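You operate a simulated robot arm through the tools that you are given. There is no shell and no other tool. Be economical: measure what you need, move in short steps, check, and stop when the job is done.

You run a simulated robot arm. Do the job below in one go: nothing can be reset, and whatever is moved stays where it is left.

JOB
The meter shows Check seed: set it to Sesame, test again and sort the tin by the chart.
Fine: leave the meter cover open; the other tins stay untested where they are. Set down upright: what you pick out.

It is judged by the outcome, as a careful person would: the job done as asked, and still so three seconds after it is handed in. It fails if anything else is knocked over, pushed out of place, dropped, spilled or broken. A push-on lid holds only when it is set on centred and level and pressed home; a screw cap is set on level and turned clockwise until tight.

ROBOT AND FRAMES
A 7-joint arm with a two-finger parallel gripper on a trunk, on a base that drives. Base frame: it is fixed to the floor where the robot stands at the start and does not move with it; the origin is under the middle of the robot, x ahead of it, y to its left, z up. Readings come in cm, degrees, newtons and seconds.
With the tool pointing down near the work surface it reaches from about 38 to 76 cm from the robot's upright axis, wherever it stands. Its first joint turns from -143.0 to 143.0 degrees. Places, roughly: meter cover [80, 20, 90]; moisture test button [70, 10, 90]; seed knob [80, 0, 90]; to dryer tray [90, 70, 80]; to press tray [90, 50, 80]. Payload 3 kg.
The tool frame sits at the grasp point between the pads (the TCP): z along the fingers, y along the line on which they close. The tips reach 3 cm beyond it. Largest opening 11 cm; finger width 2, thickness 1; the body of the gripper, 4.8 by 11.2 cm, starts 5.5 cm behind the TCP.
Orientation is that of the tool frame in the base frame, as [roll, pitch, yaw] about the fixed x, y, z axes, in that order (R = Rz(yaw) Ry(pitch) Rx(roll)). With the fingers straight down and closing along the base's y, the tool's x points along the base's -x, its y along +y and its z along -z.

CONTROLS
- The arm moves only by the tool step_arm. Its arguments are lists of equal length, an entry for each row: "hand": the closure, from 0 (fully open) to 1 (shut); "dp": the shift along the tool's x, y, z in cm, a list of three; "angular": the turn, a rotation vector about the tool's x, y, z in degrees, a list of three. In form: {"hand": [hand, ...], "dp": [[tx, ty, tz], ...], "angular": [[rx, ry, rz], ...]}. A call has 1 to 8 rows; each row shifts and turns the commanded pose from where the row before left it, along the tool's axes as they then stand. A row lasts 0.2 s, in which the tool goes at most 5 cm and 8.6 degrees; a call with a longer step from one row to the next is refused whole, and so is a gripper value outside its range. A pose out of reach is approached as far as the arm can. The call stops where the force on the tool passes 60 N (or 10 N more than at its start, if that is more) or the arm is blocked; 0.2 s more then pass. Each finger travels about 10.8 cm/s and halts on what it meets, pressing with about 30 N; the grip force reading is that of the motor and also rises with nothing between the fingers. The clock runs only during rows and for 0.2 s after the last one: add rows that do not move to give the fingers time. The reply holds the time, the measured pose of the TCP, the force on the tool along the base axes, the opening and the grip force, in the units named above and with some noise, with the torque about the TCP (base axes, N m) and any sound that the robot's microphone picked up, and new pictures: "pictures" is both (left out), scene, wrist or none.
- Cameras (640 x 400 px; columns grow to the right, rows downward): "scene" is now at [17.55, 1.65, 161.13]; the picture's right is [0.22, -0.98, -0.00], its down [-0.64, -0.14, -0.76] and it looks along [0.74, 0.16, -0.65] (base axes); focal length 259 px, centre (320, 200). "wrist" rides on the gripper at [7.2, 1.7, -10.3] in the tool frame; the picture's right is [-0.23, 0.97, 0.00], its down [-0.76, -0.18, -0.62] and it looks along [-0.61, -0.14, 0.78] (tool axes); focal length 222 px, centre (320, 200). There is no depth. A picture from a camera that has moved, and an enlarged one, comes with that camera's place and axes in the base frame and with its lens. The place of the scene camera against the robot may be out by one fixed shift of up to 1.2 cm in any direction.
- move_column(by): slides the trunk up (or, below 0, down) by that many cm; the arm and the scene camera ride with it, the base frame stays. It gives what a move gives, with no picture.
- drive_base(legs): drives the robot by 1 to 6 legs, each [ahead, left, turn to the left] in cm, cm and degrees, along the robot's own axes; the way and the turn of a leg run together, so that a leg with both is an arc; at most 150 cm and 180 degrees a leg. The arm and the cameras ride along, it lands a little off, and it stops where it bumps. It gives what a move gives, and a new picture of the scene camera.
- turn_head(pan, tilt): turns the head with the scene camera to pan (to the left, within 86 degrees either way) and tilt (down, from -29 to 69), counted from straight ahead of the robot. It gives what a move gives, and a new picture of the scene camera.
- zoom(camera, box): a new picture of the part [left, top, right, bottom] of that camera's present view, enlarged. It takes no simulated time.
- sign_off(): hands the job in; it is judged then, once.

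Work in short steps. Places have to be worked out from the pictures, the camera data and where the tool is seen: move nearer, look again, correct. Check each grasp and each placing, and mend what went wrong. You have 120 turns and 260 pictures in all, those below and enlarged ones among them. Open the gripper and draw the arm clear of the work before you hand the job in, unless the task says otherwise; then end with one line.

The tools are called after "Call:" by a JSON object that holds its "api" and its "payload". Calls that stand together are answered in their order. step_arm: Moves the arm, as the interface text tells. Its arguments: {"type":"object","properties":{"hand":{"type":"array"},"dp":{"type":"array"},"angular":{"type":"array"},"pictures":{"type":"string","enum":["both","scene","wrist","none"]}},"required":["hand","dp","angular"]} The other tools are called the same way: move_column (by) slides the trunk up or down; drive_base (legs) drives the base; turn_head (pan, tilt) turns the head that bears the scene camera; zoom (camera, box) takes an enlarged picture of a part of a camera's view; sign_off () hands the job in.

At the start:

```text
time: 0.0
tool_pos: [75.96, 1.32, 115.91]
orientation: [180.0, 0.1, 179.9]
ft_force: [0.3, -0.4, 0.2]
torque: [-0.01, 0.0, 0.02]
grip_width: 11.0
grasp_force: 0.0
trunk travel left (down, up): [-72.5, 16.5]
robot x, y, heading: [-0.09, -0.03, 0.3]
head pan, tilt: [12.4, 40.6]
```

scene: 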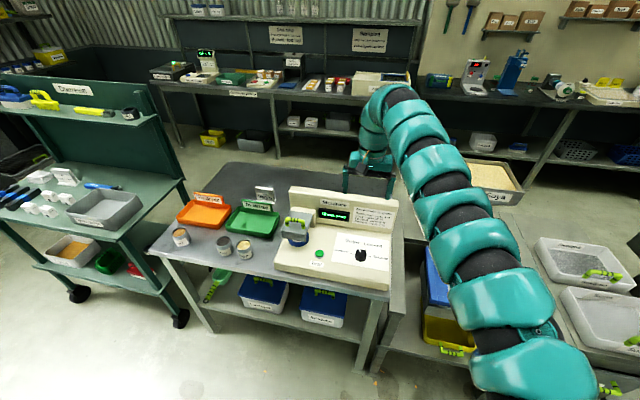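
wrist: 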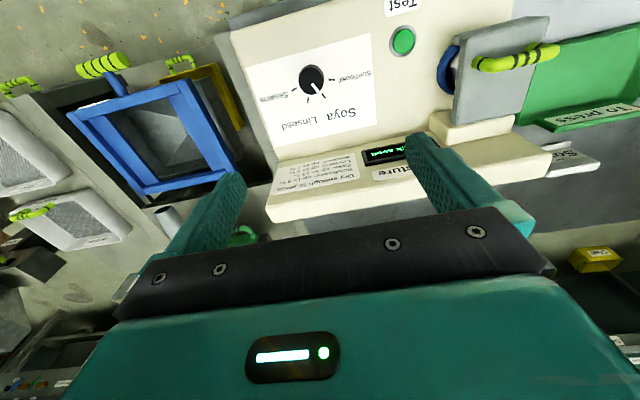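

I'll look closely at the meter, the chart and the tins before moving.

Call:
{"api": "zoom", "payload": {"camera": "scene", "box": [270, 180, 400, 290]}}

Call:
{"api": "zoom", "payload": {"camera": "scene", "box": [160, 180, 290, 270]}}

Call:
{"api": "zoom", "payload": {"camera": "wrist", "box": [240, 20, 440, 200]}}

```text
3.64 times, centred on (335, 235) of scene
camera zoom: at [17.55, 1.65, 161.13], right [0.22, -0.98, 0.0], down [-0.64, -0.14, -0.76], along [0.74, 0.16, -0.65], focal length 943 px, centre (266, 73)
```

zoom: 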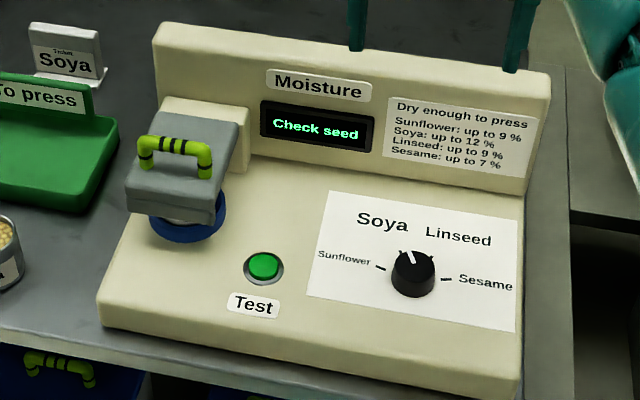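

```text
4.44 times, centred on (225, 225) of scene
camera zoom: at [17.55, 1.65, 161.13], right [0.22, -0.98, 0.0], down [-0.64, -0.14, -0.76], along [0.74, 0.16, -0.65], focal length 1152 px, centre (742, 89)
```

zoom: 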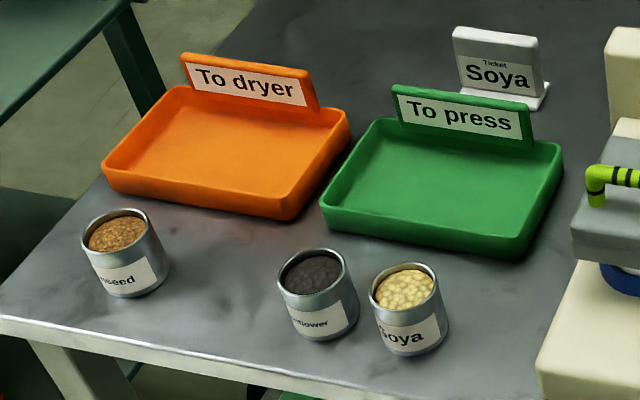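

```text
2.22 times, centred on (340, 110) of wrist
camera zoom: at [68.77, 3.09, 126.28], right [0.23, 0.97, 0.0], down [0.76, -0.18, 0.62], along [0.61, -0.14, -0.78], focal length 494 px, centre (276, 400)
```

zoom: 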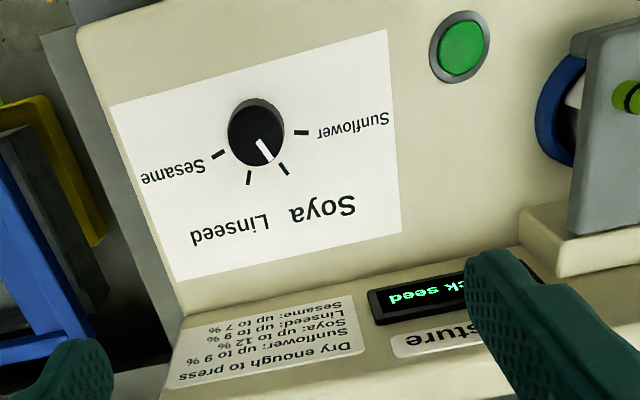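

The meter's knob is on Soya. By triangulation its top is at about (75, 0.4, 89), which is at the edge of reach, so I drive a little closer.

Call:
{"api": "drive_base", "payload": {"legs": [[15, 0, 0]]}}

```text
time: 1.4
tool_pos: [91.09, 1.48, 115.84]
orientation: [180.0, -0.1, -179.9]
ft_force: [0.0, -0.6, 0.4]
torque: [-0.01, 0.03, 0.0]
grip_width: 11.0
grasp_force: 0.1
trunk travel left (down, up): [-72.5, 16.5]
robot x, y, heading: [14.65, -0.13, 0.2]
head pan, tilt: [12.4, 40.6]
camera scene: at [32.62, 1.7, 161.11], right [0.22, -0.98, 0.0], down [-0.64, -0.14, -0.76], along [0.74, 0.17, -0.65], focal length 259 px, centre (320, 200)
```

scene: 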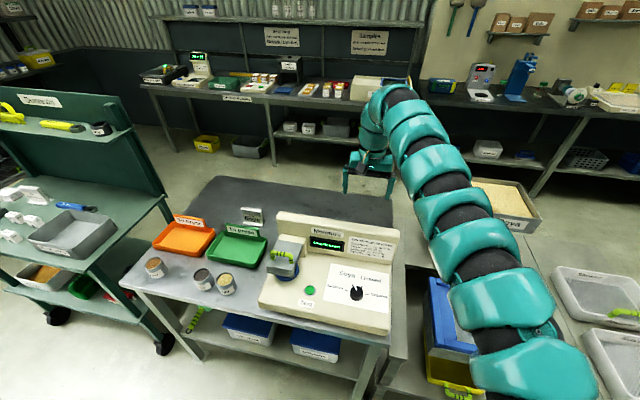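

Drove without bumping. Now bring the hand back over the knob (tool x = −base x), staying high.

Call:
{"api": "step_arm", "payload": {"hand": [0, 0, 0, 0, 0, 0], "dp": [[4, -0.3, 0], [4, -0.3, 0], [4, -0.3, 0], [4, -0.2, 0], [0, 0, 3], [0, 0, 3]], "angular": [[0, 0, 0], [0, 0, 0], [0, 0, 0], [0, 0, 0], [0, 0, 0], [0, 0, 0]]}}

```text
time: 2.8
tool_pos: [81.77, 0.75, 113.99]
orientation: [180.0, 0.0, -179.9]
ft_force: [-0.3, 0.5, 0.0]
torque: [0.02, -0.01, 0.01]
grip_width: 10.99
grasp_force: 0.0
out of reach, approached as far as the arm can: row 3, 4, 5, 6
trunk travel left (down, up): [-72.5, 16.5]
robot x, y, heading: [14.91, 0.12, 0.1]
head pan, tilt: [12.4, 40.6]
camera scene: at [32.39, 1.67, 161.14], right [0.22, -0.98, 0.0], down [-0.63, -0.14, -0.76], along [0.74, 0.17, -0.65], focal length 259 px, centre (320, 200)
camera wrist: at [74.45, 2.53, 124.32], right [0.23, 0.97, 0.0], down [0.76, -0.18, 0.62], along [0.61, -0.14, -0.78], focal length 222 px, centre (320, 200)
```

scene: 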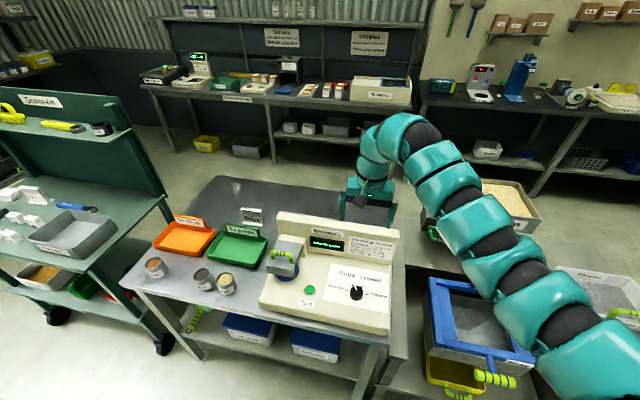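
wrist: 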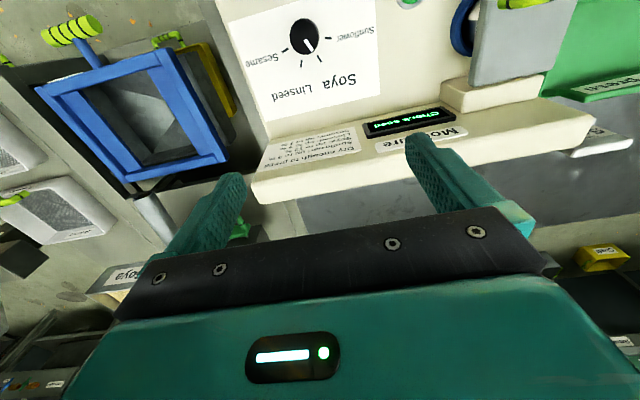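

High up, the arm can't come in this close. I raise the trunk so that the tool sits lower relative to the shoulder.

Call:
{"api": "move_column", "payload": {"by": 15}}

Call:
{"api": "step_arm", "payload": {"hand": [0, 0, 0, 0, 0], "dp": [[0, 0, 4], [0, 0, 4], [0, 0, 4], [0, 0, 3], [0, 0, 0]], "angular": [[0, 0, 0], [0, 0, 0], [0, 0, 0], [0, 0, 0], [0, 0, 0]], "pictures": "wrist"}}

```text
time: 4.5
tool_pos: [81.83, 0.86, 128.95]
orientation: [180.0, -0.2, -179.9]
ft_force: [-0.5, -0.4, -0.2]
torque: [0.02, 0.01, 0.01]
grip_width: 11.0
grasp_force: 0.1
trunk travel left (down, up): [-87.5, 1.5]
robot x, y, heading: [14.84, -0.14, 0.1]
head pan, tilt: [12.4, 40.6]
```

```text
time: 5.7
tool_pos: [81.68, 0.84, 128.96]
orientation: [-180.0, -0.1, -180.0]
ft_force: [-0.2, 0.0, -0.1]
torque: [0.0, 0.0, 0.0]
grip_width: 10.96
grasp_force: 0.1
out of reach, approached as far as the arm can: row 1, 2, 3, 4
trunk travel left (down, up): [-87.5, 1.5]
robot x, y, heading: [15.01, 0.0, 0.2]
head pan, tilt: [12.4, 40.6]
camera wrist: at [74.49, 2.56, 139.3], right [0.23, 0.97, 0.0], down [0.76, -0.18, 0.62], along [0.61, -0.14, -0.78], focal length 222 px, centre (320, 200)
```

wrist: 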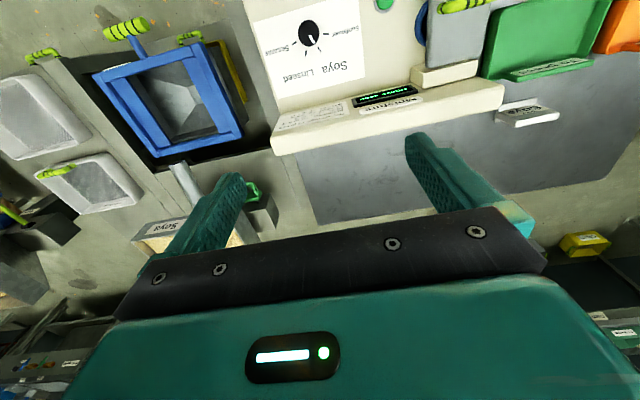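

The lateral target may be what blocks the move. I try going back outward a bit, then down.

Call:
{"api": "step_arm", "payload": {"hand": [0, 0, 0, 0, 0, 0], "dp": [[-4, 0, 0], [0, 0, 4], [0, 0, 4], [0, 0, 4], [0, 0, 3], [0, 0, 0]], "angular": [[0, 0, 0], [0, 0, 0], [0, 0, 0], [0, 0, 0], [0, 0, 0], [0, 0, 0]], "pictures": "scene"}}

```text
time: 7.1
tool_pos: [85.66, 0.94, 114.12]
orientation: [-180.0, -0.1, -179.9]
ft_force: [0.1, -0.7, -0.1]
torque: [0.01, -0.02, -0.02]
grip_width: 11.0
grasp_force: 0.0
trunk travel left (down, up): [-87.5, 1.5]
robot x, y, heading: [15.05, 0.32, 0.2]
head pan, tilt: [12.4, 40.6]
camera scene: at [32.41, 1.69, 176.14], right [0.22, -0.98, 0.0], down [-0.63, -0.14, -0.76], along [0.74, 0.17, -0.65], focal length 259 px, centre (320, 200)
```

scene: 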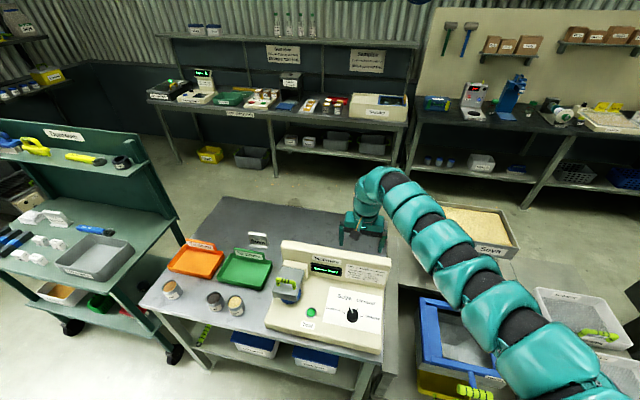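

Now it works. I come in towards the knob in x.

Call:
{"api": "step_arm", "payload": {"hand": [0, 0, 0, 0, 0], "dp": [[2.5, 0, 0], [2.5, 0, 0], [2.5, 0, 0], [2.2, 0, 0], [0, 0, 0]], "angular": [[0, 0, 0], [0, 0, 0], [0, 0, 0], [0, 0, 0], [0, 0, 0]], "pictures": "wrist"}}

```text
time: 8.3
tool_pos: [81.78, 1.99, 112.72]
orientation: [179.9, -0.2, -179.9]
ft_force: [-0.2, -0.6, -0.2]
torque: [0.03, 0.0, 0.0]
grip_width: 11.0
grasp_force: 0.0
out of reach, approached as far as the arm can: row 1, 2, 3, 4
trunk travel left (down, up): [-87.5, 1.5]
robot x, y, heading: [14.94, 0.19, 0.3]
head pan, tilt: [12.4, 40.6]
camera wrist: at [74.5, 3.72, 123.11], right [0.23, 0.97, 0.0], down [0.76, -0.18, 0.62], along [0.61, -0.14, -0.78], focal length 222 px, centre (320, 200)
```

wrist: 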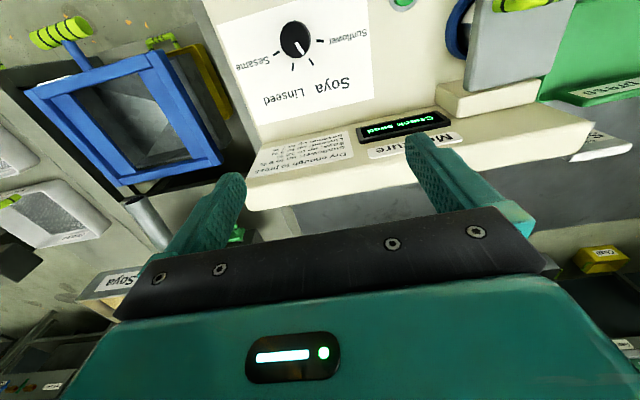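

The arm's near limit here is about 67 cm, so I back the robot off to put the knob within the comfortable range.

Call:
{"api": "drive_base", "payload": {"legs": [[-9, 0, 0]]}}

Call:
{"api": "step_arm", "payload": {"hand": [0, 0, 0], "dp": [[-2.2, -1.3, 0], [0, 0, 4], [0, 0, 4]], "angular": [[0, 0, 0], [0, 0, 0], [0, 0, 0]], "pictures": "wrist"}}

```text
time: 9.4
tool_pos: [72.52, 1.9, 112.9]
orientation: [-179.9, -0.1, -179.8]
ft_force: [0.1, 0.0, 0.3]
torque: [0.0, -0.03, -0.01]
grip_width: 11.0
grasp_force: 0.0
trunk travel left (down, up): [-87.5, 1.5]
robot x, y, heading: [5.83, 0.19, 0.0]
head pan, tilt: [12.4, 40.6]
camera scene: at [23.24, 1.68, 176.15], right [0.22, -0.98, 0.0], down [-0.63, -0.14, -0.76], along [0.74, 0.17, -0.65], focal length 259 px, centre (320, 200)
```

scene: 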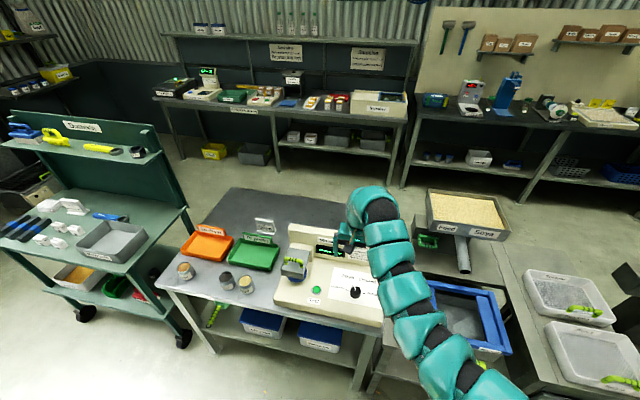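

```text
time: 10.2
tool_pos: [75.19, 0.71, 104.72]
orientation: [-179.8, -0.1, -179.9]
ft_force: [0.8, -0.9, -1.1]
torque: [-0.01, 0.06, 0.0]
grip_width: 11.01
grasp_force: 0.0
trunk travel left (down, up): [-87.5, 1.5]
robot x, y, heading: [5.93, 0.29, 0.1]
head pan, tilt: [12.4, 40.6]
camera wrist: at [67.93, 2.46, 115.04], right [0.23, 0.97, 0.0], down [0.76, -0.18, 0.62], along [0.61, -0.14, -0.78], focal length 222 px, centre (320, 200)
```

wrist: 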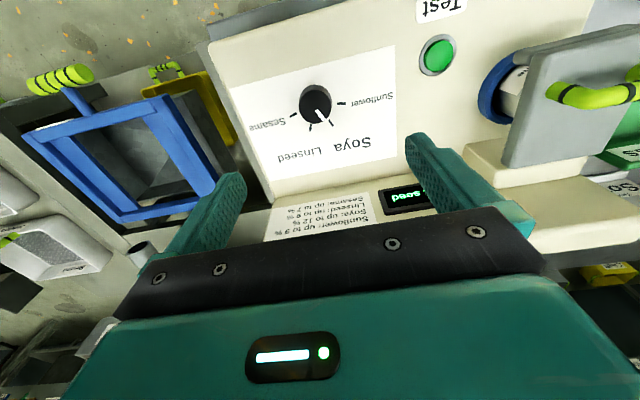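

Good position. Zoom on the knob to get its place and the mark angles.

Call:
{"api": "zoom", "payload": {"camera": "wrist", "box": [240, 50, 400, 150]}}

```text
4.00 times, centred on (320, 100) of wrist
camera zoom: at [67.93, 2.46, 115.04], right [0.23, 0.97, 0.0], down [0.76, -0.18, 0.62], along [0.61, -0.14, -0.78], focal length 888 px, centre (320, 600)
```

zoom: 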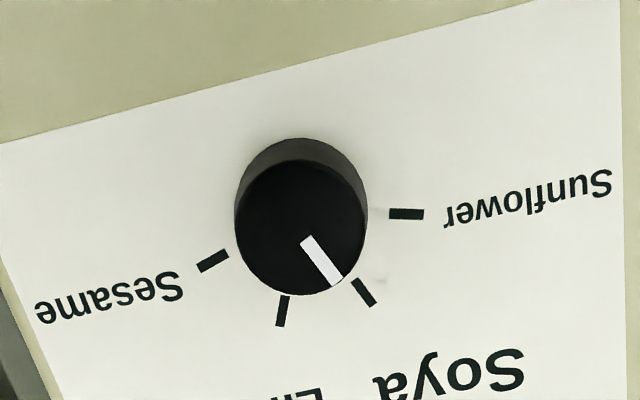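

The knob axis is at about (75.0, 0.38) with its top at z≈89.5. The marks lie at ±25° and ±75°, so Soya to Sesame is 100° clockwise. I pre-turn the gripper −50°, so that the turn stays centred, and part-close it.

Call:
{"api": "step_arm", "payload": {"hand": [0.4, 0.4, 0.4, 0.4, 0.4, 0.4, 0.4], "dp": [[0.2, -0.33, 0], [0, 0, 0], [0, 0, 0], [0, 0, 0], [0, 0, 0], [0, 0, 0], [0, 0, 5]], "angular": [[0, 0, 0], [0, 0, -8.4], [0, 0, -8.4], [0, 0, -8.4], [0, 0, -8.4], [0, 0, -8.4], [0, 0, -8]]}}

```text
time: 11.8
tool_pos: [74.67, 0.39, 99.79]
orientation: [179.9, -0.1, -129.8]
ft_force: [-0.8, -0.2, 0.4]
torque: [-0.01, 0.0, 0.0]
grip_width: 6.58
grasp_force: 0.0
trunk travel left (down, up): [-87.5, 1.5]
robot x, y, heading: [5.75, -0.24, 0.1]
head pan, tilt: [12.4, 40.6]
camera scene: at [23.51, 1.65, 176.12], right [0.22, -0.98, 0.0], down [-0.64, -0.14, -0.76], along [0.74, 0.17, -0.65], focal length 259 px, centre (320, 200)
camera wrist: at [68.79, -3.99, 110.09], right [-0.6, 0.8, 0.0], down [0.63, 0.47, 0.62], along [0.5, 0.38, -0.78], focal length 222 px, centre (320, 200)
```

scene: 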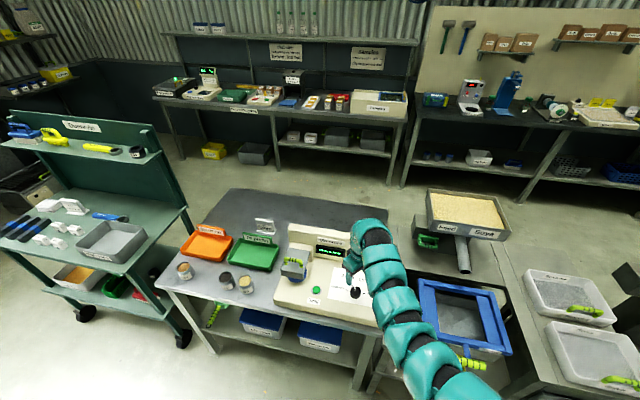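
wrist: 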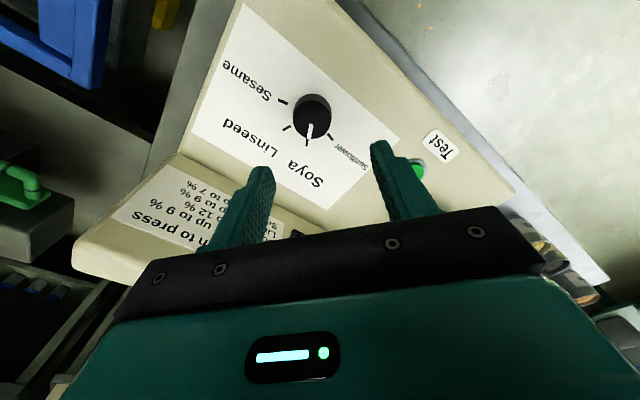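

The knob appears shifted from my estimate in this view. I zoom in to measure exactly.

Call:
{"api": "zoom", "payload": {"camera": "wrist", "box": [240, 60, 400, 160]}}

Call:
{"api": "zoom", "payload": {"camera": "scene", "box": [300, 220, 400, 320]}}

```text
4.00 times, centred on (320, 110) of wrist
camera zoom: at [68.79, -3.99, 110.09], right [-0.6, 0.8, 0.0], down [0.63, 0.47, 0.62], along [0.5, 0.38, -0.78], focal length 888 px, centre (320, 560)
```

zoom: 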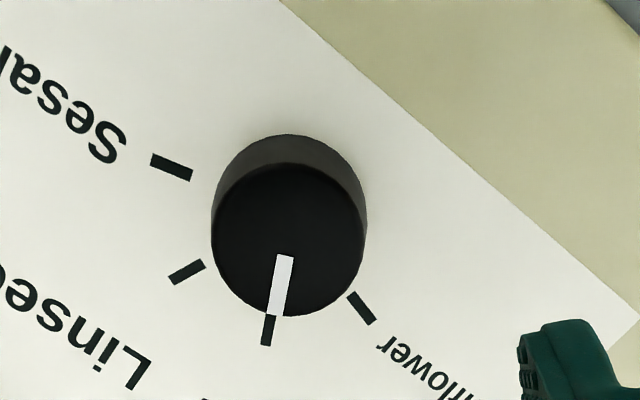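

```text
4.00 times, centred on (350, 270) of scene
camera zoom: at [23.51, 1.65, 176.12], right [0.22, -0.98, 0.0], down [-0.64, -0.14, -0.76], along [0.74, 0.17, -0.65], focal length 1037 px, centre (200, -80)
```

zoom: 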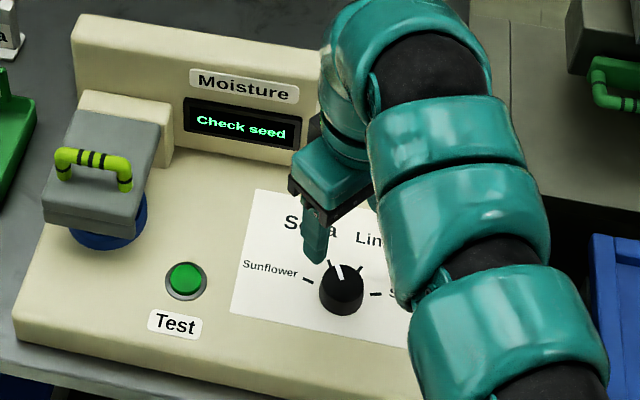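

Consistent solution now: knob centre (75.5, 0.2), top z≈87.1, base ≈84.9. I correct and descend partway.

Call:
{"api": "step_arm", "payload": {"hand": [0.4, 0.4, 0.4, 0.4], "dp": [[-0.39, -0.78, 0], [0, 0, 4], [0, 0, 3], [0, 0, 0]], "angular": [[0, 0, 0], [0, 0, 0], [0, 0, 0], [0, 0, 0]], "pictures": "wrist"}}

```text
time: 12.8
tool_pos: [75.61, 0.09, 92.83]
orientation: [180.0, 0.1, -129.9]
ft_force: [-0.3, 0.5, -0.1]
torque: [0.02, -0.04, 0.02]
grip_width: 6.61
grasp_force: 0.0
trunk travel left (down, up): [-87.5, 1.5]
robot x, y, heading: [5.82, -0.12, -0.2]
head pan, tilt: [12.4, 40.6]
camera wrist: at [69.63, -4.32, 103.07], right [-0.6, 0.8, 0.0], down [0.63, 0.47, 0.62], along [0.5, 0.37, -0.78], focal length 222 px, centre (320, 200)
```

wrist: 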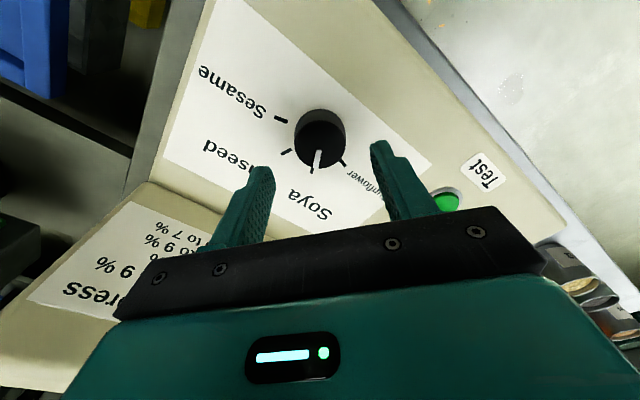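

The knob sits exactly on the tool axis. Descend around it, then close.

Call:
{"api": "step_arm", "payload": {"hand": [0.4, 0.4, 0.4, 0.8, 0.8, 0.8], "dp": [[0, 0, 2.5], [0, 0, 1.6], [0, 0, 0], [0, 0, 0], [0, 0, 0], [0, 0, 0]], "angular": [[0, 0, 0], [0, 0, 0], [0, 0, 0], [0, 0, 0], [0, 0, 0], [0, 0, 0]], "pictures": "wrist"}}

```text
time: 14.2
tool_pos: [75.56, 0.03, 88.71]
orientation: [179.9, -0.2, -129.9]
ft_force: [-1.5, -1.6, -1.3]
torque: [-0.07, 0.07, -0.02]
grip_width: 4.07
grasp_force: 44.4
trunk travel left (down, up): [-87.5, 1.5]
robot x, y, heading: [6.05, -0.31, 0.2]
head pan, tilt: [12.4, 40.6]
camera wrist: at [69.58, -4.36, 99.02], right [-0.6, 0.8, 0.0], down [0.63, 0.47, 0.62], along [0.5, 0.37, -0.78], focal length 222 px, centre (320, 200)
```

wrist: 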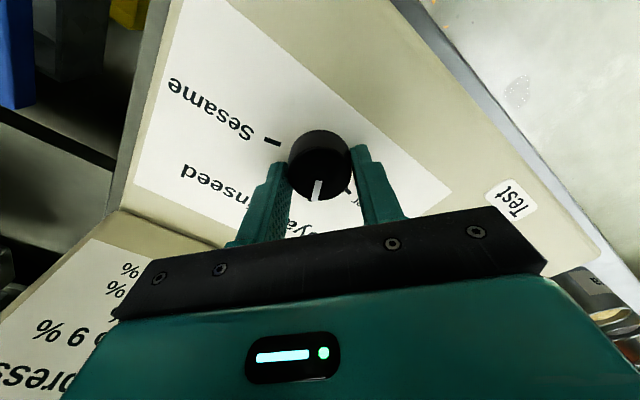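

Gripped at 4.07 cm. Turn clockwise (+z of tool), 64° first.

Call:
{"api": "step_arm", "payload": {"hand": [0.8, 0.8, 0.8, 0.8, 0.8, 0.8, 0.8, 0.8], "dp": [[0, 0, 0], [0, 0, 0], [0, 0, 0], [0, 0, 0], [0, 0, 0], [0, 0, 0], [0, 0, 0], [0, 0, 0]], "angular": [[0, 0, 8], [0, 0, 8], [0, 0, 8], [0, 0, 8], [0, 0, 8], [0, 0, 8], [0, 0, 8], [0, 0, 8]], "pictures": "wrist"}}

```text
time: 16.0
tool_pos: [75.57, -0.01, 88.7]
orientation: [-180.0, -0.1, 166.0]
ft_force: [1.2, -10.0, 1.3]
torque: [-0.29, 0.19, 0.03]
grip_width: 4.09
grasp_force: 45.1
trunk travel left (down, up): [-87.5, 1.5]
robot x, y, heading: [5.62, 0.1, 0.1]
head pan, tilt: [12.4, 40.6]
camera wrist: at [68.92, 3.46, 99.02], right [0.46, 0.89, 0.0], down [0.7, -0.36, 0.62], along [0.55, -0.29, -0.78], focal length 222 px, centre (320, 200)
```

wrist: 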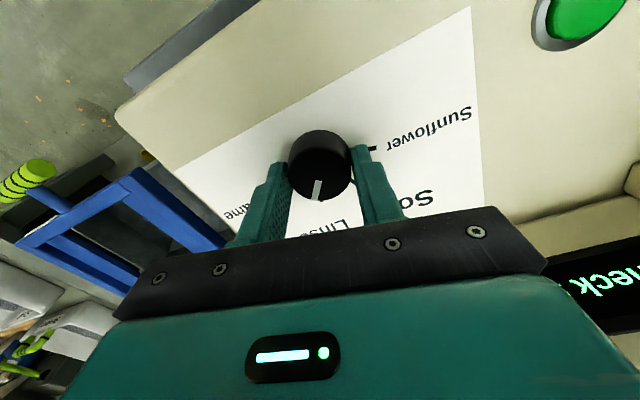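

The pointer turns with the fingers. Turn the remaining 36°.

Call:
{"api": "step_arm", "payload": {"hand": [0.8, 0.8, 0.8, 0.8, 0.8, 0.8], "dp": [[0, 0, 0], [0, 0, 0], [0, 0, 0], [0, 0, 0], [0, 0, 0], [0, 0, 0]], "angular": [[0, 0, 8], [0, 0, 8], [0, 0, 8], [0, 0, 8], [0, 0, 4], [0, 0, 0]], "pictures": "wrist"}}

```text
time: 17.4
tool_pos: [75.53, -0.18, 88.7]
orientation: [-179.9, 0.0, 129.9]
ft_force: [-3.6, -13.0, 4.4]
torque: [-0.36, 0.27, 0.16]
grip_width: 4.07
grasp_force: 44.6
trunk travel left (down, up): [-87.5, 1.5]
robot x, y, heading: [5.84, -0.03, -0.1]
head pan, tilt: [12.4, 40.6]
camera wrist: at [72.15, 6.67, 99.02], right [0.89, 0.45, 0.0], down [0.35, -0.7, 0.62], along [0.28, -0.56, -0.78], focal length 222 px, centre (320, 200)
```

wrist: 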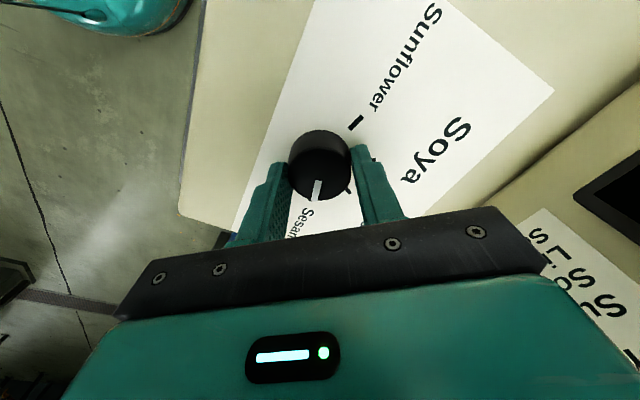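

Pointer seems near Sesame. Open, rise and check.

Call:
{"api": "step_arm", "payload": {"hand": [0.4, 0.4, 0.4, 0.4, 0.4], "dp": [[0, 0, 0], [0, 0, 0], [0, 0, -3], [0, 0, -4], [0, 0, -4]], "angular": [[0, 0, 0], [0, 0, 0], [0, 0, 0], [0, 0, 0], [0, 0, 0]]}}

Call:
{"api": "zoom", "payload": {"camera": "wrist", "box": [240, 60, 400, 160]}}

```text
time: 18.6
tool_pos: [75.65, 0.2, 99.94]
orientation: [179.9, -0.1, 130.1]
ft_force: [0.1, 0.4, 0.1]
torque: [-0.03, -0.02, -0.02]
grip_width: 6.6
grasp_force: 0.0
trunk travel left (down, up): [-87.5, 1.5]
robot x, y, heading: [5.85, 0.06, 0.1]
head pan, tilt: [12.4, 40.6]
camera scene: at [23.34, 1.68, 176.14], right [0.22, -0.98, 0.0], down [-0.63, -0.14, -0.76], along [0.74, 0.17, -0.65], focal length 259 px, centre (320, 200)
camera wrist: at [72.26, 6.84, 110.18], right [0.89, 0.45, 0.0], down [0.36, -0.7, 0.62], along [0.28, -0.56, -0.78], focal length 222 px, centre (320, 200)
```

scene: 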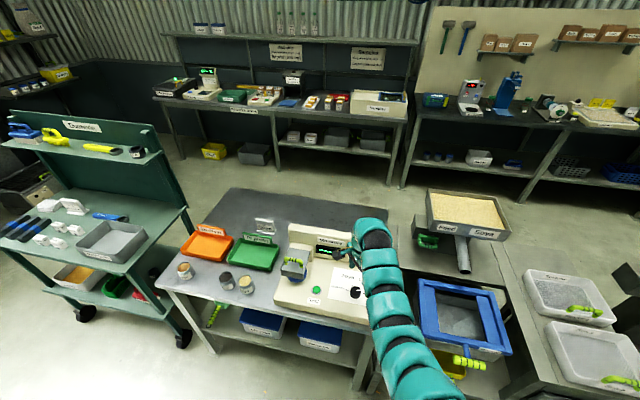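
wrist: 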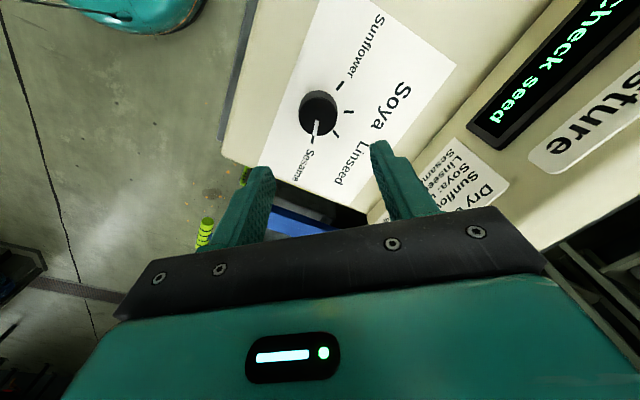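

```text
4.00 times, centred on (320, 110) of wrist
camera zoom: at [72.26, 6.84, 110.18], right [0.89, 0.45, 0.0], down [0.36, -0.7, 0.62], along [0.28, -0.56, -0.78], focal length 888 px, centre (320, 560)
```

zoom: 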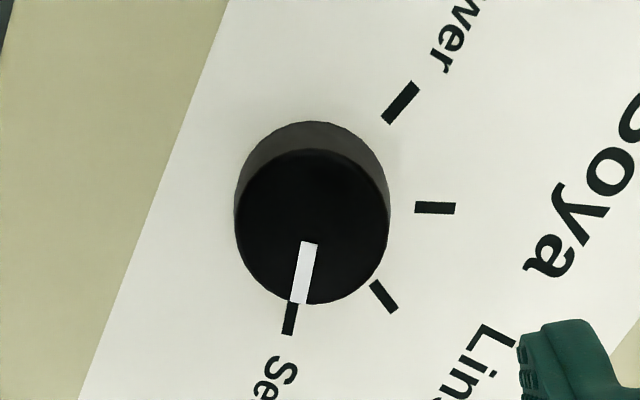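

The knob is set to Sesame. The Test button is at about (74, 14.8, 85.5). I rotate the gripper to yaw −90 so that its narrow side and the camera stay clear of the cover.

Call:
{"api": "step_arm", "payload": {"hand": [0.6, 0.8, 1, 1, 1, 1, 1, 1], "dp": [[0, 0, 0], [0, 0, 0], [0, 0, 0], [0, 0, 0], [0, 0, 0], [0, 0, 0], [0, 0, 0], [0, 0, 0]], "angular": [[0, 0, -8.6], [0, 0, -8.6], [0, 0, -8.6], [0, 0, -8.6], [0, 0, -8.6], [0, 0, -8.6], [0, 0, -8.6], [0, 0, -8.6]], "pictures": "none"}}

Call:
{"api": "step_arm", "payload": {"hand": [1, 1, 1, 1, 1, 1, 1, 1], "dp": [[0, 0, 0], [0, 0, 0], [0, 0, 0], [0, 0, 0], [0, 0, 0], [0, 0, 0], [0, 0, 0], [0, 0, 0]], "angular": [[0, 0, -8.6], [0, 0, -8.6], [0, 0, -8.6], [0, 0, -8.6], [0, 0, -8.6], [0, 0, -8.6], [0, 0, -8.6], [0, 0, -8.6]], "pictures": "none"}}

```text
time: 20.4
tool_pos: [75.55, 0.22, 99.71]
orientation: [180.0, -0.1, -160.9]
ft_force: [-0.7, 0.3, 0.2]
torque: [0.0, 0.0, 0.0]
grip_width: 0.0
grasp_force: 30.0
trunk travel left (down, up): [-87.5, 1.5]
robot x, y, heading: [5.62, 0.11, 0.4]
head pan, tilt: [12.4, 40.6]
```

```text
time: 22.2
tool_pos: [75.51, 0.12, 99.68]
orientation: [179.9, -0.1, -92.1]
ft_force: [0.4, -0.2, -0.7]
torque: [0.0, 0.0, -0.01]
grip_width: 0.0
grasp_force: 29.9
trunk travel left (down, up): [-87.5, 1.5]
robot x, y, heading: [5.88, -0.09, 0.3]
head pan, tilt: [12.4, 40.6]
```

Move over to the button.

Call:
{"api": "step_arm", "payload": {"hand": [1, 1, 1, 1, 1], "dp": [[-4, 0.5, 0], [-4, 0.5, 0], [-4, 0.5, 0], [-2.6, 0.5, 0], [0, 0, 0]], "angular": [[0, 0, 0], [0, 0, 0], [0, 0, 0], [0, 0, 0], [0, 0, 0]]}}

Call:
{"api": "zoom", "payload": {"camera": "scene", "box": [260, 200, 420, 330]}}

```text
time: 23.4
tool_pos: [74.14, 14.95, 99.7]
orientation: [179.9, 0.1, -92.2]
ft_force: [-0.1, 0.0, -0.2]
torque: [-0.01, -0.01, 0.0]
grip_width: 0.0
grasp_force: 30.2
trunk travel left (down, up): [-87.5, 1.5]
robot x, y, heading: [6.17, 0.03, -0.1]
head pan, tilt: [12.4, 40.6]
camera scene: at [23.4, 1.65, 176.13], right [0.22, -0.98, 0.0], down [-0.63, -0.14, -0.76], along [0.74, 0.17, -0.65], focal length 259 px, centre (320, 200)
camera wrist: at [72.21, 7.86, 109.95], right [-0.96, 0.27, 0.0], down [0.21, 0.75, 0.62], along [0.16, 0.6, -0.78], focal length 222 px, centre (320, 200)
```

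scene: 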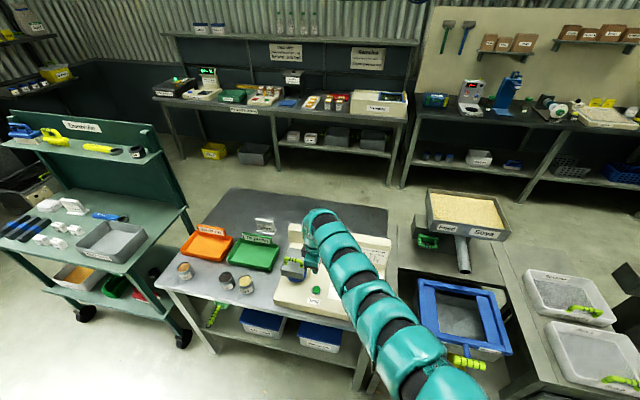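
wrist: 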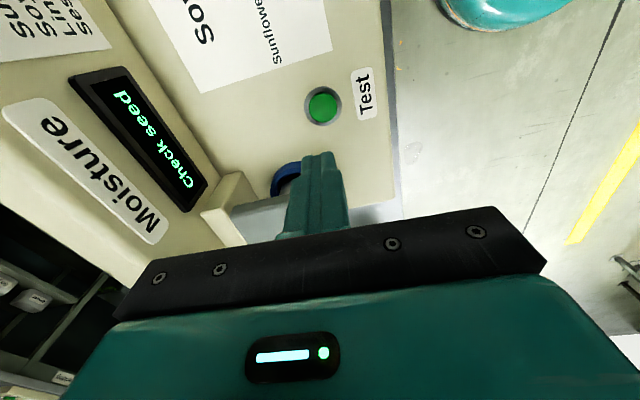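

```text
3.08 times, centred on (340, 265) of scene
camera zoom: at [23.4, 1.65, 176.13], right [0.22, -0.98, 0.0], down [-0.63, -0.14, -0.76], along [0.74, 0.17, -0.65], focal length 798 px, centre (258, 0)
```

zoom: 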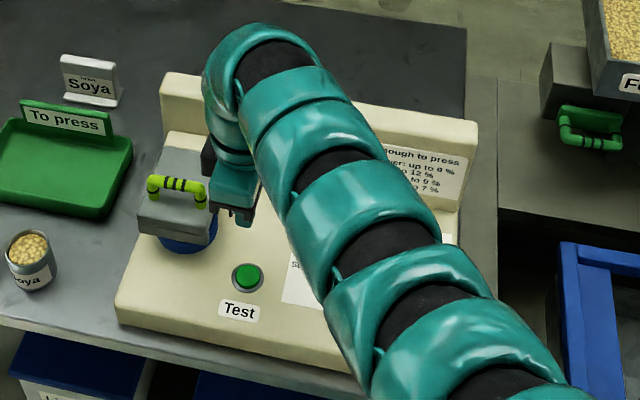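

The button is at (73.5, 14.5). Correct and descend to just above it.

Call:
{"api": "step_arm", "payload": {"hand": [1, 1, 1, 1, 1], "dp": [[0.45, 0.6, 0], [0, 0, 4], [0, 0, 3.5], [0, 0, 2], [0, 0, 0]], "angular": [[0, 0, 0], [0, 0, 0], [0, 0, 0], [0, 0, 0], [0, 0, 0]]}}

Call:
{"api": "zoom", "payload": {"camera": "scene", "box": [270, 230, 370, 310]}}

```text
time: 24.6
tool_pos: [72.5, 13.77, 92.43]
orientation: [-180.0, 0.0, -92.3]
ft_force: [-0.1, 0.3, 0.1]
torque: [0.0, -0.02, 0.03]
grip_width: 0.0
grasp_force: 29.9
out of reach, approached as far as the arm can: row 3, 4
trunk travel left (down, up): [-87.5, 1.5]
robot x, y, heading: [5.82, 0.01, 0.0]
head pan, tilt: [12.4, 40.6]
camera scene: at [23.37, 1.63, 176.14], right [0.22, -0.98, 0.0], down [-0.63, -0.14, -0.76], along [0.74, 0.17, -0.65], focal length 259 px, centre (320, 200)
camera wrist: at [70.6, 6.71, 102.83], right [-0.96, 0.27, 0.0], down [0.21, 0.75, 0.62], along [0.17, 0.6, -0.78], focal length 222 px, centre (320, 200)
```

scene: 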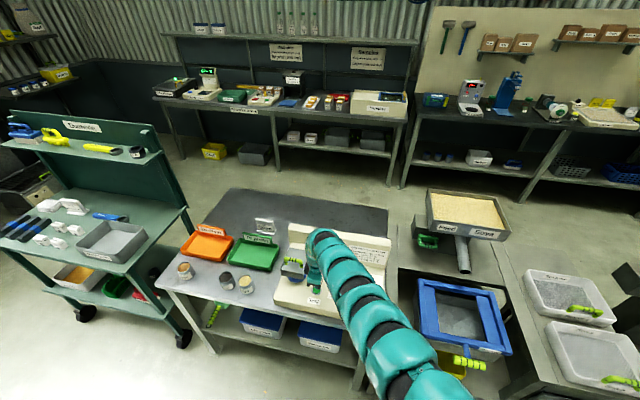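
wrist: 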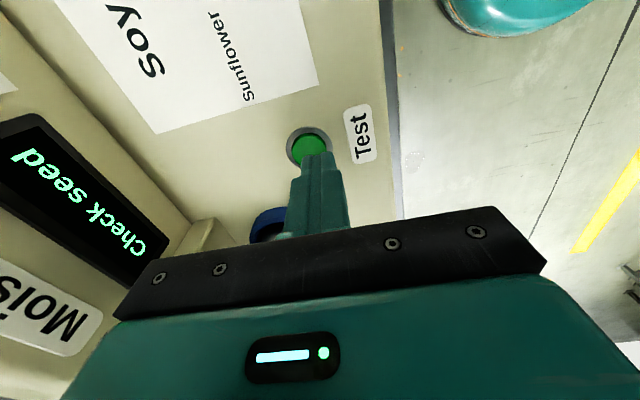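

```text
5.00 times, centred on (320, 270) of scene
camera zoom: at [23.37, 1.63, 176.14], right [0.22, -0.98, 0.0], down [-0.63, -0.14, -0.76], along [0.74, 0.17, -0.65], focal length 1296 px, centre (320, -150)
```

zoom: 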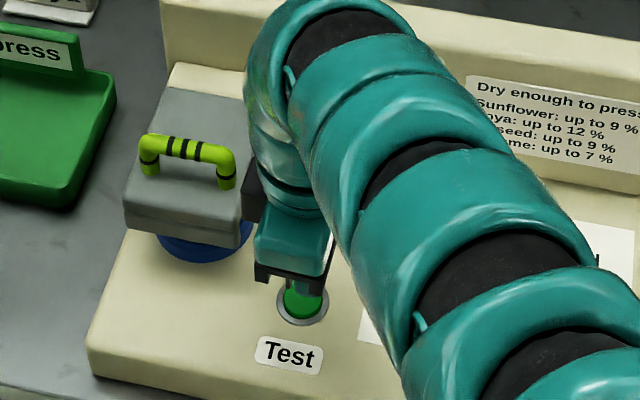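

The arm's downward range is limited in this posture. I raise and re-centre the arm, then lower the trunk to gain slack.

Call:
{"api": "step_arm", "payload": {"hand": [1, 1, 1, 1], "dp": [[0, 0, -3], [0, 0, -4], [-0.6, -1.0, 0], [0, 0, 0]], "angular": [[0, 0, 0], [0, 0, 0], [0, 0, 0], [0, 0, 0]], "pictures": "none"}}

Call:
{"api": "move_column", "payload": {"by": -7}}

```text
time: 25.6
tool_pos: [73.44, 14.49, 99.62]
orientation: [179.9, 0.0, -92.3]
ft_force: [-0.3, -0.8, 0.2]
torque: [-0.01, -0.03, -0.02]
grip_width: 0.01
grasp_force: 30.1
trunk travel left (down, up): [-87.5, 1.5]
robot x, y, heading: [5.86, 0.13, 0.3]
head pan, tilt: [12.4, 40.6]
```

```text
time: 26.7
tool_pos: [73.53, 14.55, 92.62]
orientation: [179.9, 0.0, -92.4]
ft_force: [-0.6, -0.4, 0.3]
torque: [0.05, 0.0, -0.03]
grip_width: 0.0
grasp_force: 29.9
trunk travel left (down, up): [-80.5, 8.5]
robot x, y, heading: [5.78, 0.13, 0.2]
head pan, tilt: [12.4, 40.6]
```

Centred at (73.5, 14.5, 92.6), tips at 89.6. Step down towards the button and check.

Call:
{"api": "step_arm", "payload": {"hand": [1, 1, 1], "dp": [[0, 0, 2], [0, 0, 1], [0, 0, 0]], "angular": [[0, 0, 0], [0, 0, 0], [0, 0, 0]], "pictures": "wrist"}}

```text
time: 27.5
tool_pos: [73.44, 14.55, 89.41]
orientation: [179.9, 0.0, -92.4]
ft_force: [-0.2, 0.1, -0.5]
torque: [-0.01, -0.03, 0.0]
grip_width: 0.04
grasp_force: 30.4
trunk travel left (down, up): [-80.5, 8.5]
robot x, y, heading: [5.97, 0.31, -0.1]
head pan, tilt: [12.4, 40.6]
camera wrist: at [71.52, 7.5, 99.81], right [-0.96, 0.27, 0.0], down [0.21, 0.75, 0.62], along [0.16, 0.6, -0.78], focal length 222 px, centre (320, 200)
```

wrist: 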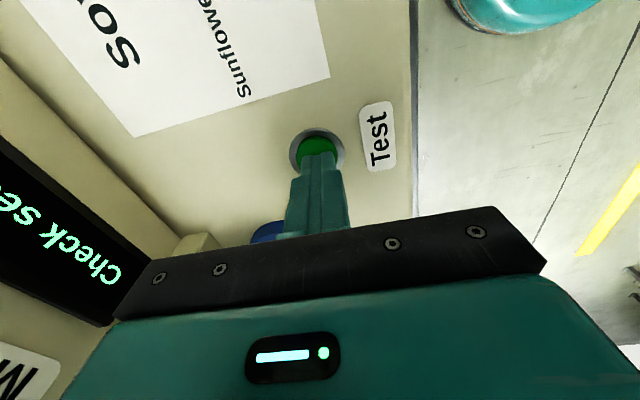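

Well aligned. Press in small steps.

Call:
{"api": "step_arm", "payload": {"hand": [1, 1, 1, 1], "dp": [[0, 0, 0.5], [0, 0, 0.4], [0, 0, 0.3], [0, 0, 0.3]], "angular": [[0, 0, 0], [0, 0, 0], [0, 0, 0], [0, 0, 0]], "pictures": "wrist"}}

```text
time: 28.5
tool_pos: [73.55, 14.48, 88.21]
orientation: [-179.9, -0.1, -92.3]
ft_force: [0.4, -1.5, 8.6]
torque: [-0.02, -0.01, -0.04]
grip_width: 0.01
grasp_force: 29.8
trunk travel left (down, up): [-80.5, 8.5]
robot x, y, heading: [5.89, -0.04, 0.1]
head pan, tilt: [12.4, 40.6]
heard: click
camera wrist: at [71.49, 7.41, 98.48], right [-0.96, 0.27, 0.0], down [0.21, 0.75, 0.62], along [0.17, 0.6, -0.78], focal length 222 px, centre (320, 200)
```

wrist: 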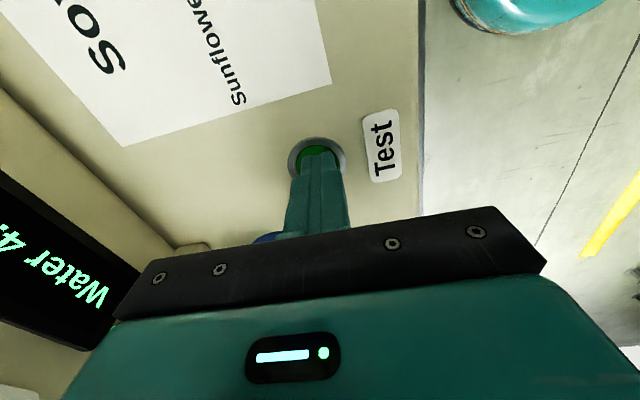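

It clicked, and the display reads "Water 4…". I rise and read it in full.

Call:
{"api": "step_arm", "payload": {"hand": [1, 1, 1, 1, 1], "dp": [[0, 0, -2], [0, 0, -4], [0, 0, -4], [0, 0, -4], [0, 0, 0]], "angular": [[0, 0, 0], [0, 0, 0], [0, 0, 0], [0, 0, 0], [0, 0, 0]]}}

Call:
{"api": "zoom", "payload": {"camera": "wrist", "box": [0, 40, 240, 250]}}

Call:
{"api": "zoom", "payload": {"camera": "scene", "box": [250, 190, 410, 310]}}

```text
time: 29.7
tool_pos: [73.59, 14.58, 101.96]
orientation: [179.9, 0.0, -92.3]
ft_force: [0.2, 0.7, -0.2]
torque: [0.02, -0.01, 0.04]
grip_width: 0.01
grasp_force: 30.4
trunk travel left (down, up): [-80.5, 8.5]
robot x, y, heading: [5.88, -0.22, 0.2]
head pan, tilt: [12.4, 40.6]
camera scene: at [23.46, 1.7, 169.12], right [0.22, -0.98, 0.0], down [-0.64, -0.14, -0.76], along [0.74, 0.16, -0.65], focal length 259 px, centre (320, 200)
camera wrist: at [71.58, 7.44, 112.24], right [-0.96, 0.27, 0.0], down [0.21, 0.75, 0.62], along [0.16, 0.6, -0.78], focal length 222 px, centre (320, 200)
```

scene: 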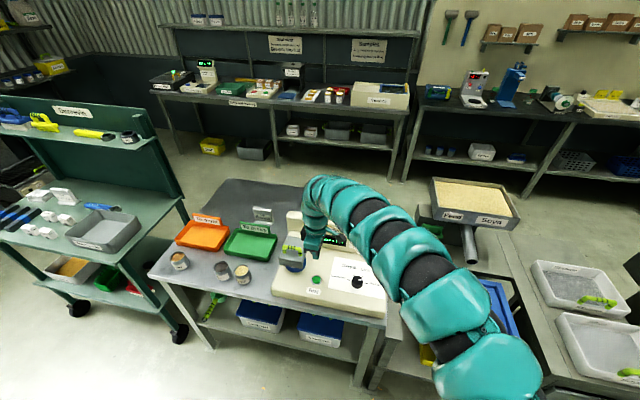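
wrist: 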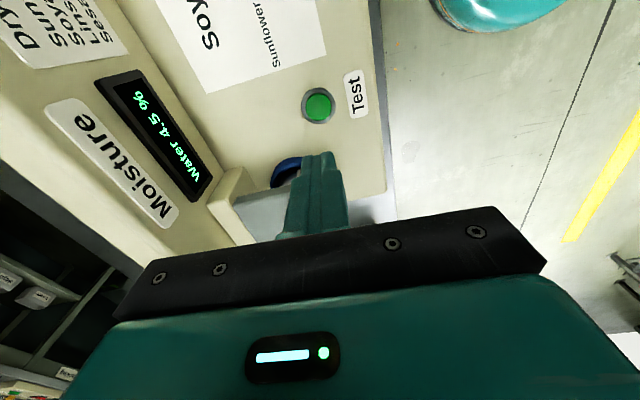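

```text
1.90 times, centred on (120, 145) of wrist
camera zoom: at [71.58, 7.44, 112.24], right [-0.96, 0.27, 0.0], down [0.21, 0.75, 0.62], along [0.16, 0.6, -0.78], focal length 423 px, centre (701, 305)
```

zoom: 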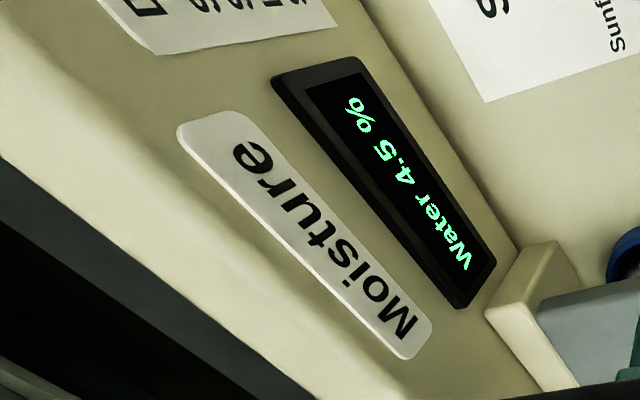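

```text
3.33 times, centred on (330, 250) of scene
camera zoom: at [23.46, 1.7, 169.12], right [0.22, -0.98, 0.0], down [-0.64, -0.14, -0.76], along [0.74, 0.16, -0.65], focal length 864 px, centre (287, 33)
```

zoom: 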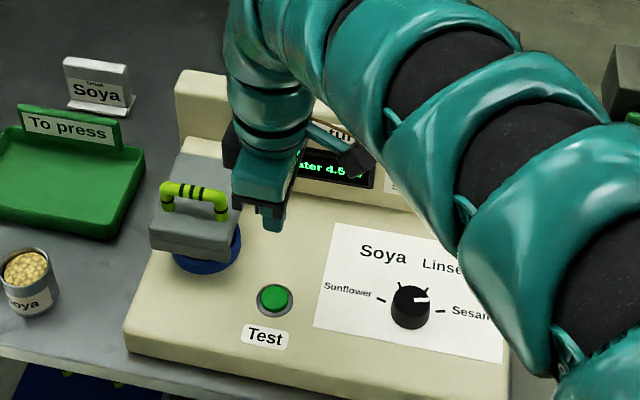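

Water 4.5 % on the Sesame setting, and the limit is 7 %, so the tin goes "To press" (green tray). Next I drive left so that the cover handle is well within reach.

Call:
{"api": "drive_base", "payload": {"legs": [[0, 20, 0]]}}

Call:
{"api": "zoom", "payload": {"camera": "scene", "box": [260, 190, 440, 310]}}

```text
time: 31.3
tool_pos: [73.46, 34.6, 101.99]
orientation: [179.9, -0.2, -92.3]
ft_force: [1.2, -1.2, -0.1]
torque: [-0.01, 0.02, 0.04]
grip_width: 0.01
grasp_force: 29.7
trunk travel left (down, up): [-80.5, 8.5]
robot x, y, heading: [5.63, 20.05, 0.2]
head pan, tilt: [12.4, 40.6]
camera scene: at [23.37, 21.85, 169.13], right [0.22, -0.98, 0.0], down [-0.63, -0.14, -0.76], along [0.74, 0.16, -0.65], focal length 259 px, centre (320, 200)
```

scene: 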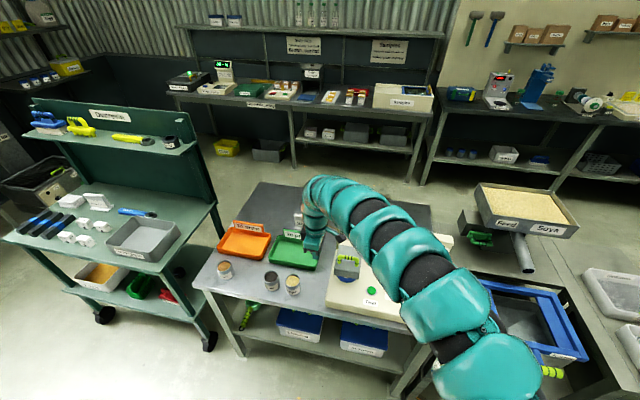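

```text
3.33 times, centred on (350, 250) of scene
camera zoom: at [23.37, 21.85, 169.13], right [0.22, -0.98, 0.0], down [-0.63, -0.14, -0.76], along [0.74, 0.16, -0.65], focal length 864 px, centre (220, 33)
```

zoom: 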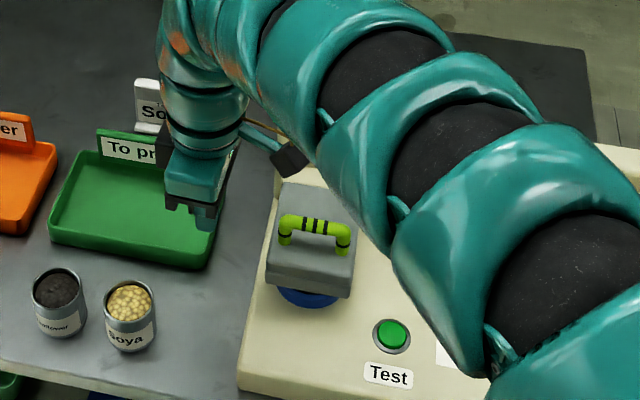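

Move back to y≈24 and a bit higher to look at the cover with the wrist camera.

Call:
{"api": "step_arm", "payload": {"hand": [0.8, 0.5, 0.3, 0.3, 0.3, 0.3], "dp": [[0, 0, -4], [4, -0.5, -2], [4, -0.5, 0], [3, -0.5, 0], [0, 0, 0], [0, 0, 0]], "angular": [[0, 0, 0], [0, 0, 0], [0, 0, 0], [0, 0, 0], [0, 0, 0], [0, 0, 0]], "pictures": "both"}}

```text
time: 32.7
tool_pos: [74.68, 23.16, 108.0]
orientation: [179.9, -0.1, -92.4]
ft_force: [0.5, 0.5, 0.4]
torque: [0.02, 0.01, 0.01]
grip_width: 7.69
grasp_force: 0.1
trunk travel left (down, up): [-80.5, 8.5]
robot x, y, heading: [5.83, 19.57, -0.0]
head pan, tilt: [12.4, 40.6]
camera scene: at [23.36, 21.65, 169.14], right [0.22, -0.98, 0.0], down [-0.63, -0.14, -0.76], along [0.74, 0.16, -0.65], focal length 259 px, centre (320, 200)
camera wrist: at [72.69, 16.15, 118.29], right [-0.96, 0.27, 0.0], down [0.21, 0.75, 0.62], along [0.17, 0.6, -0.78], focal length 222 px, centre (320, 200)
```

scene: 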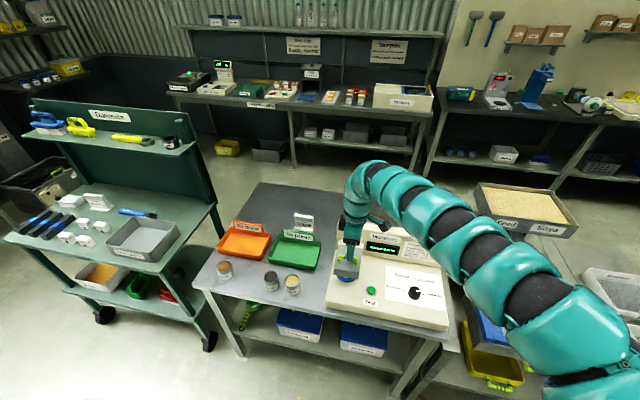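
wrist: 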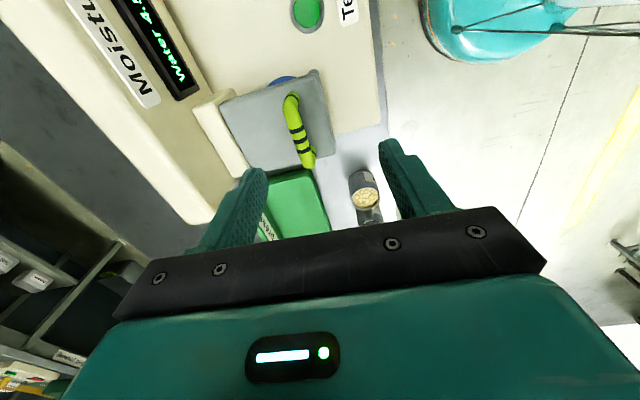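

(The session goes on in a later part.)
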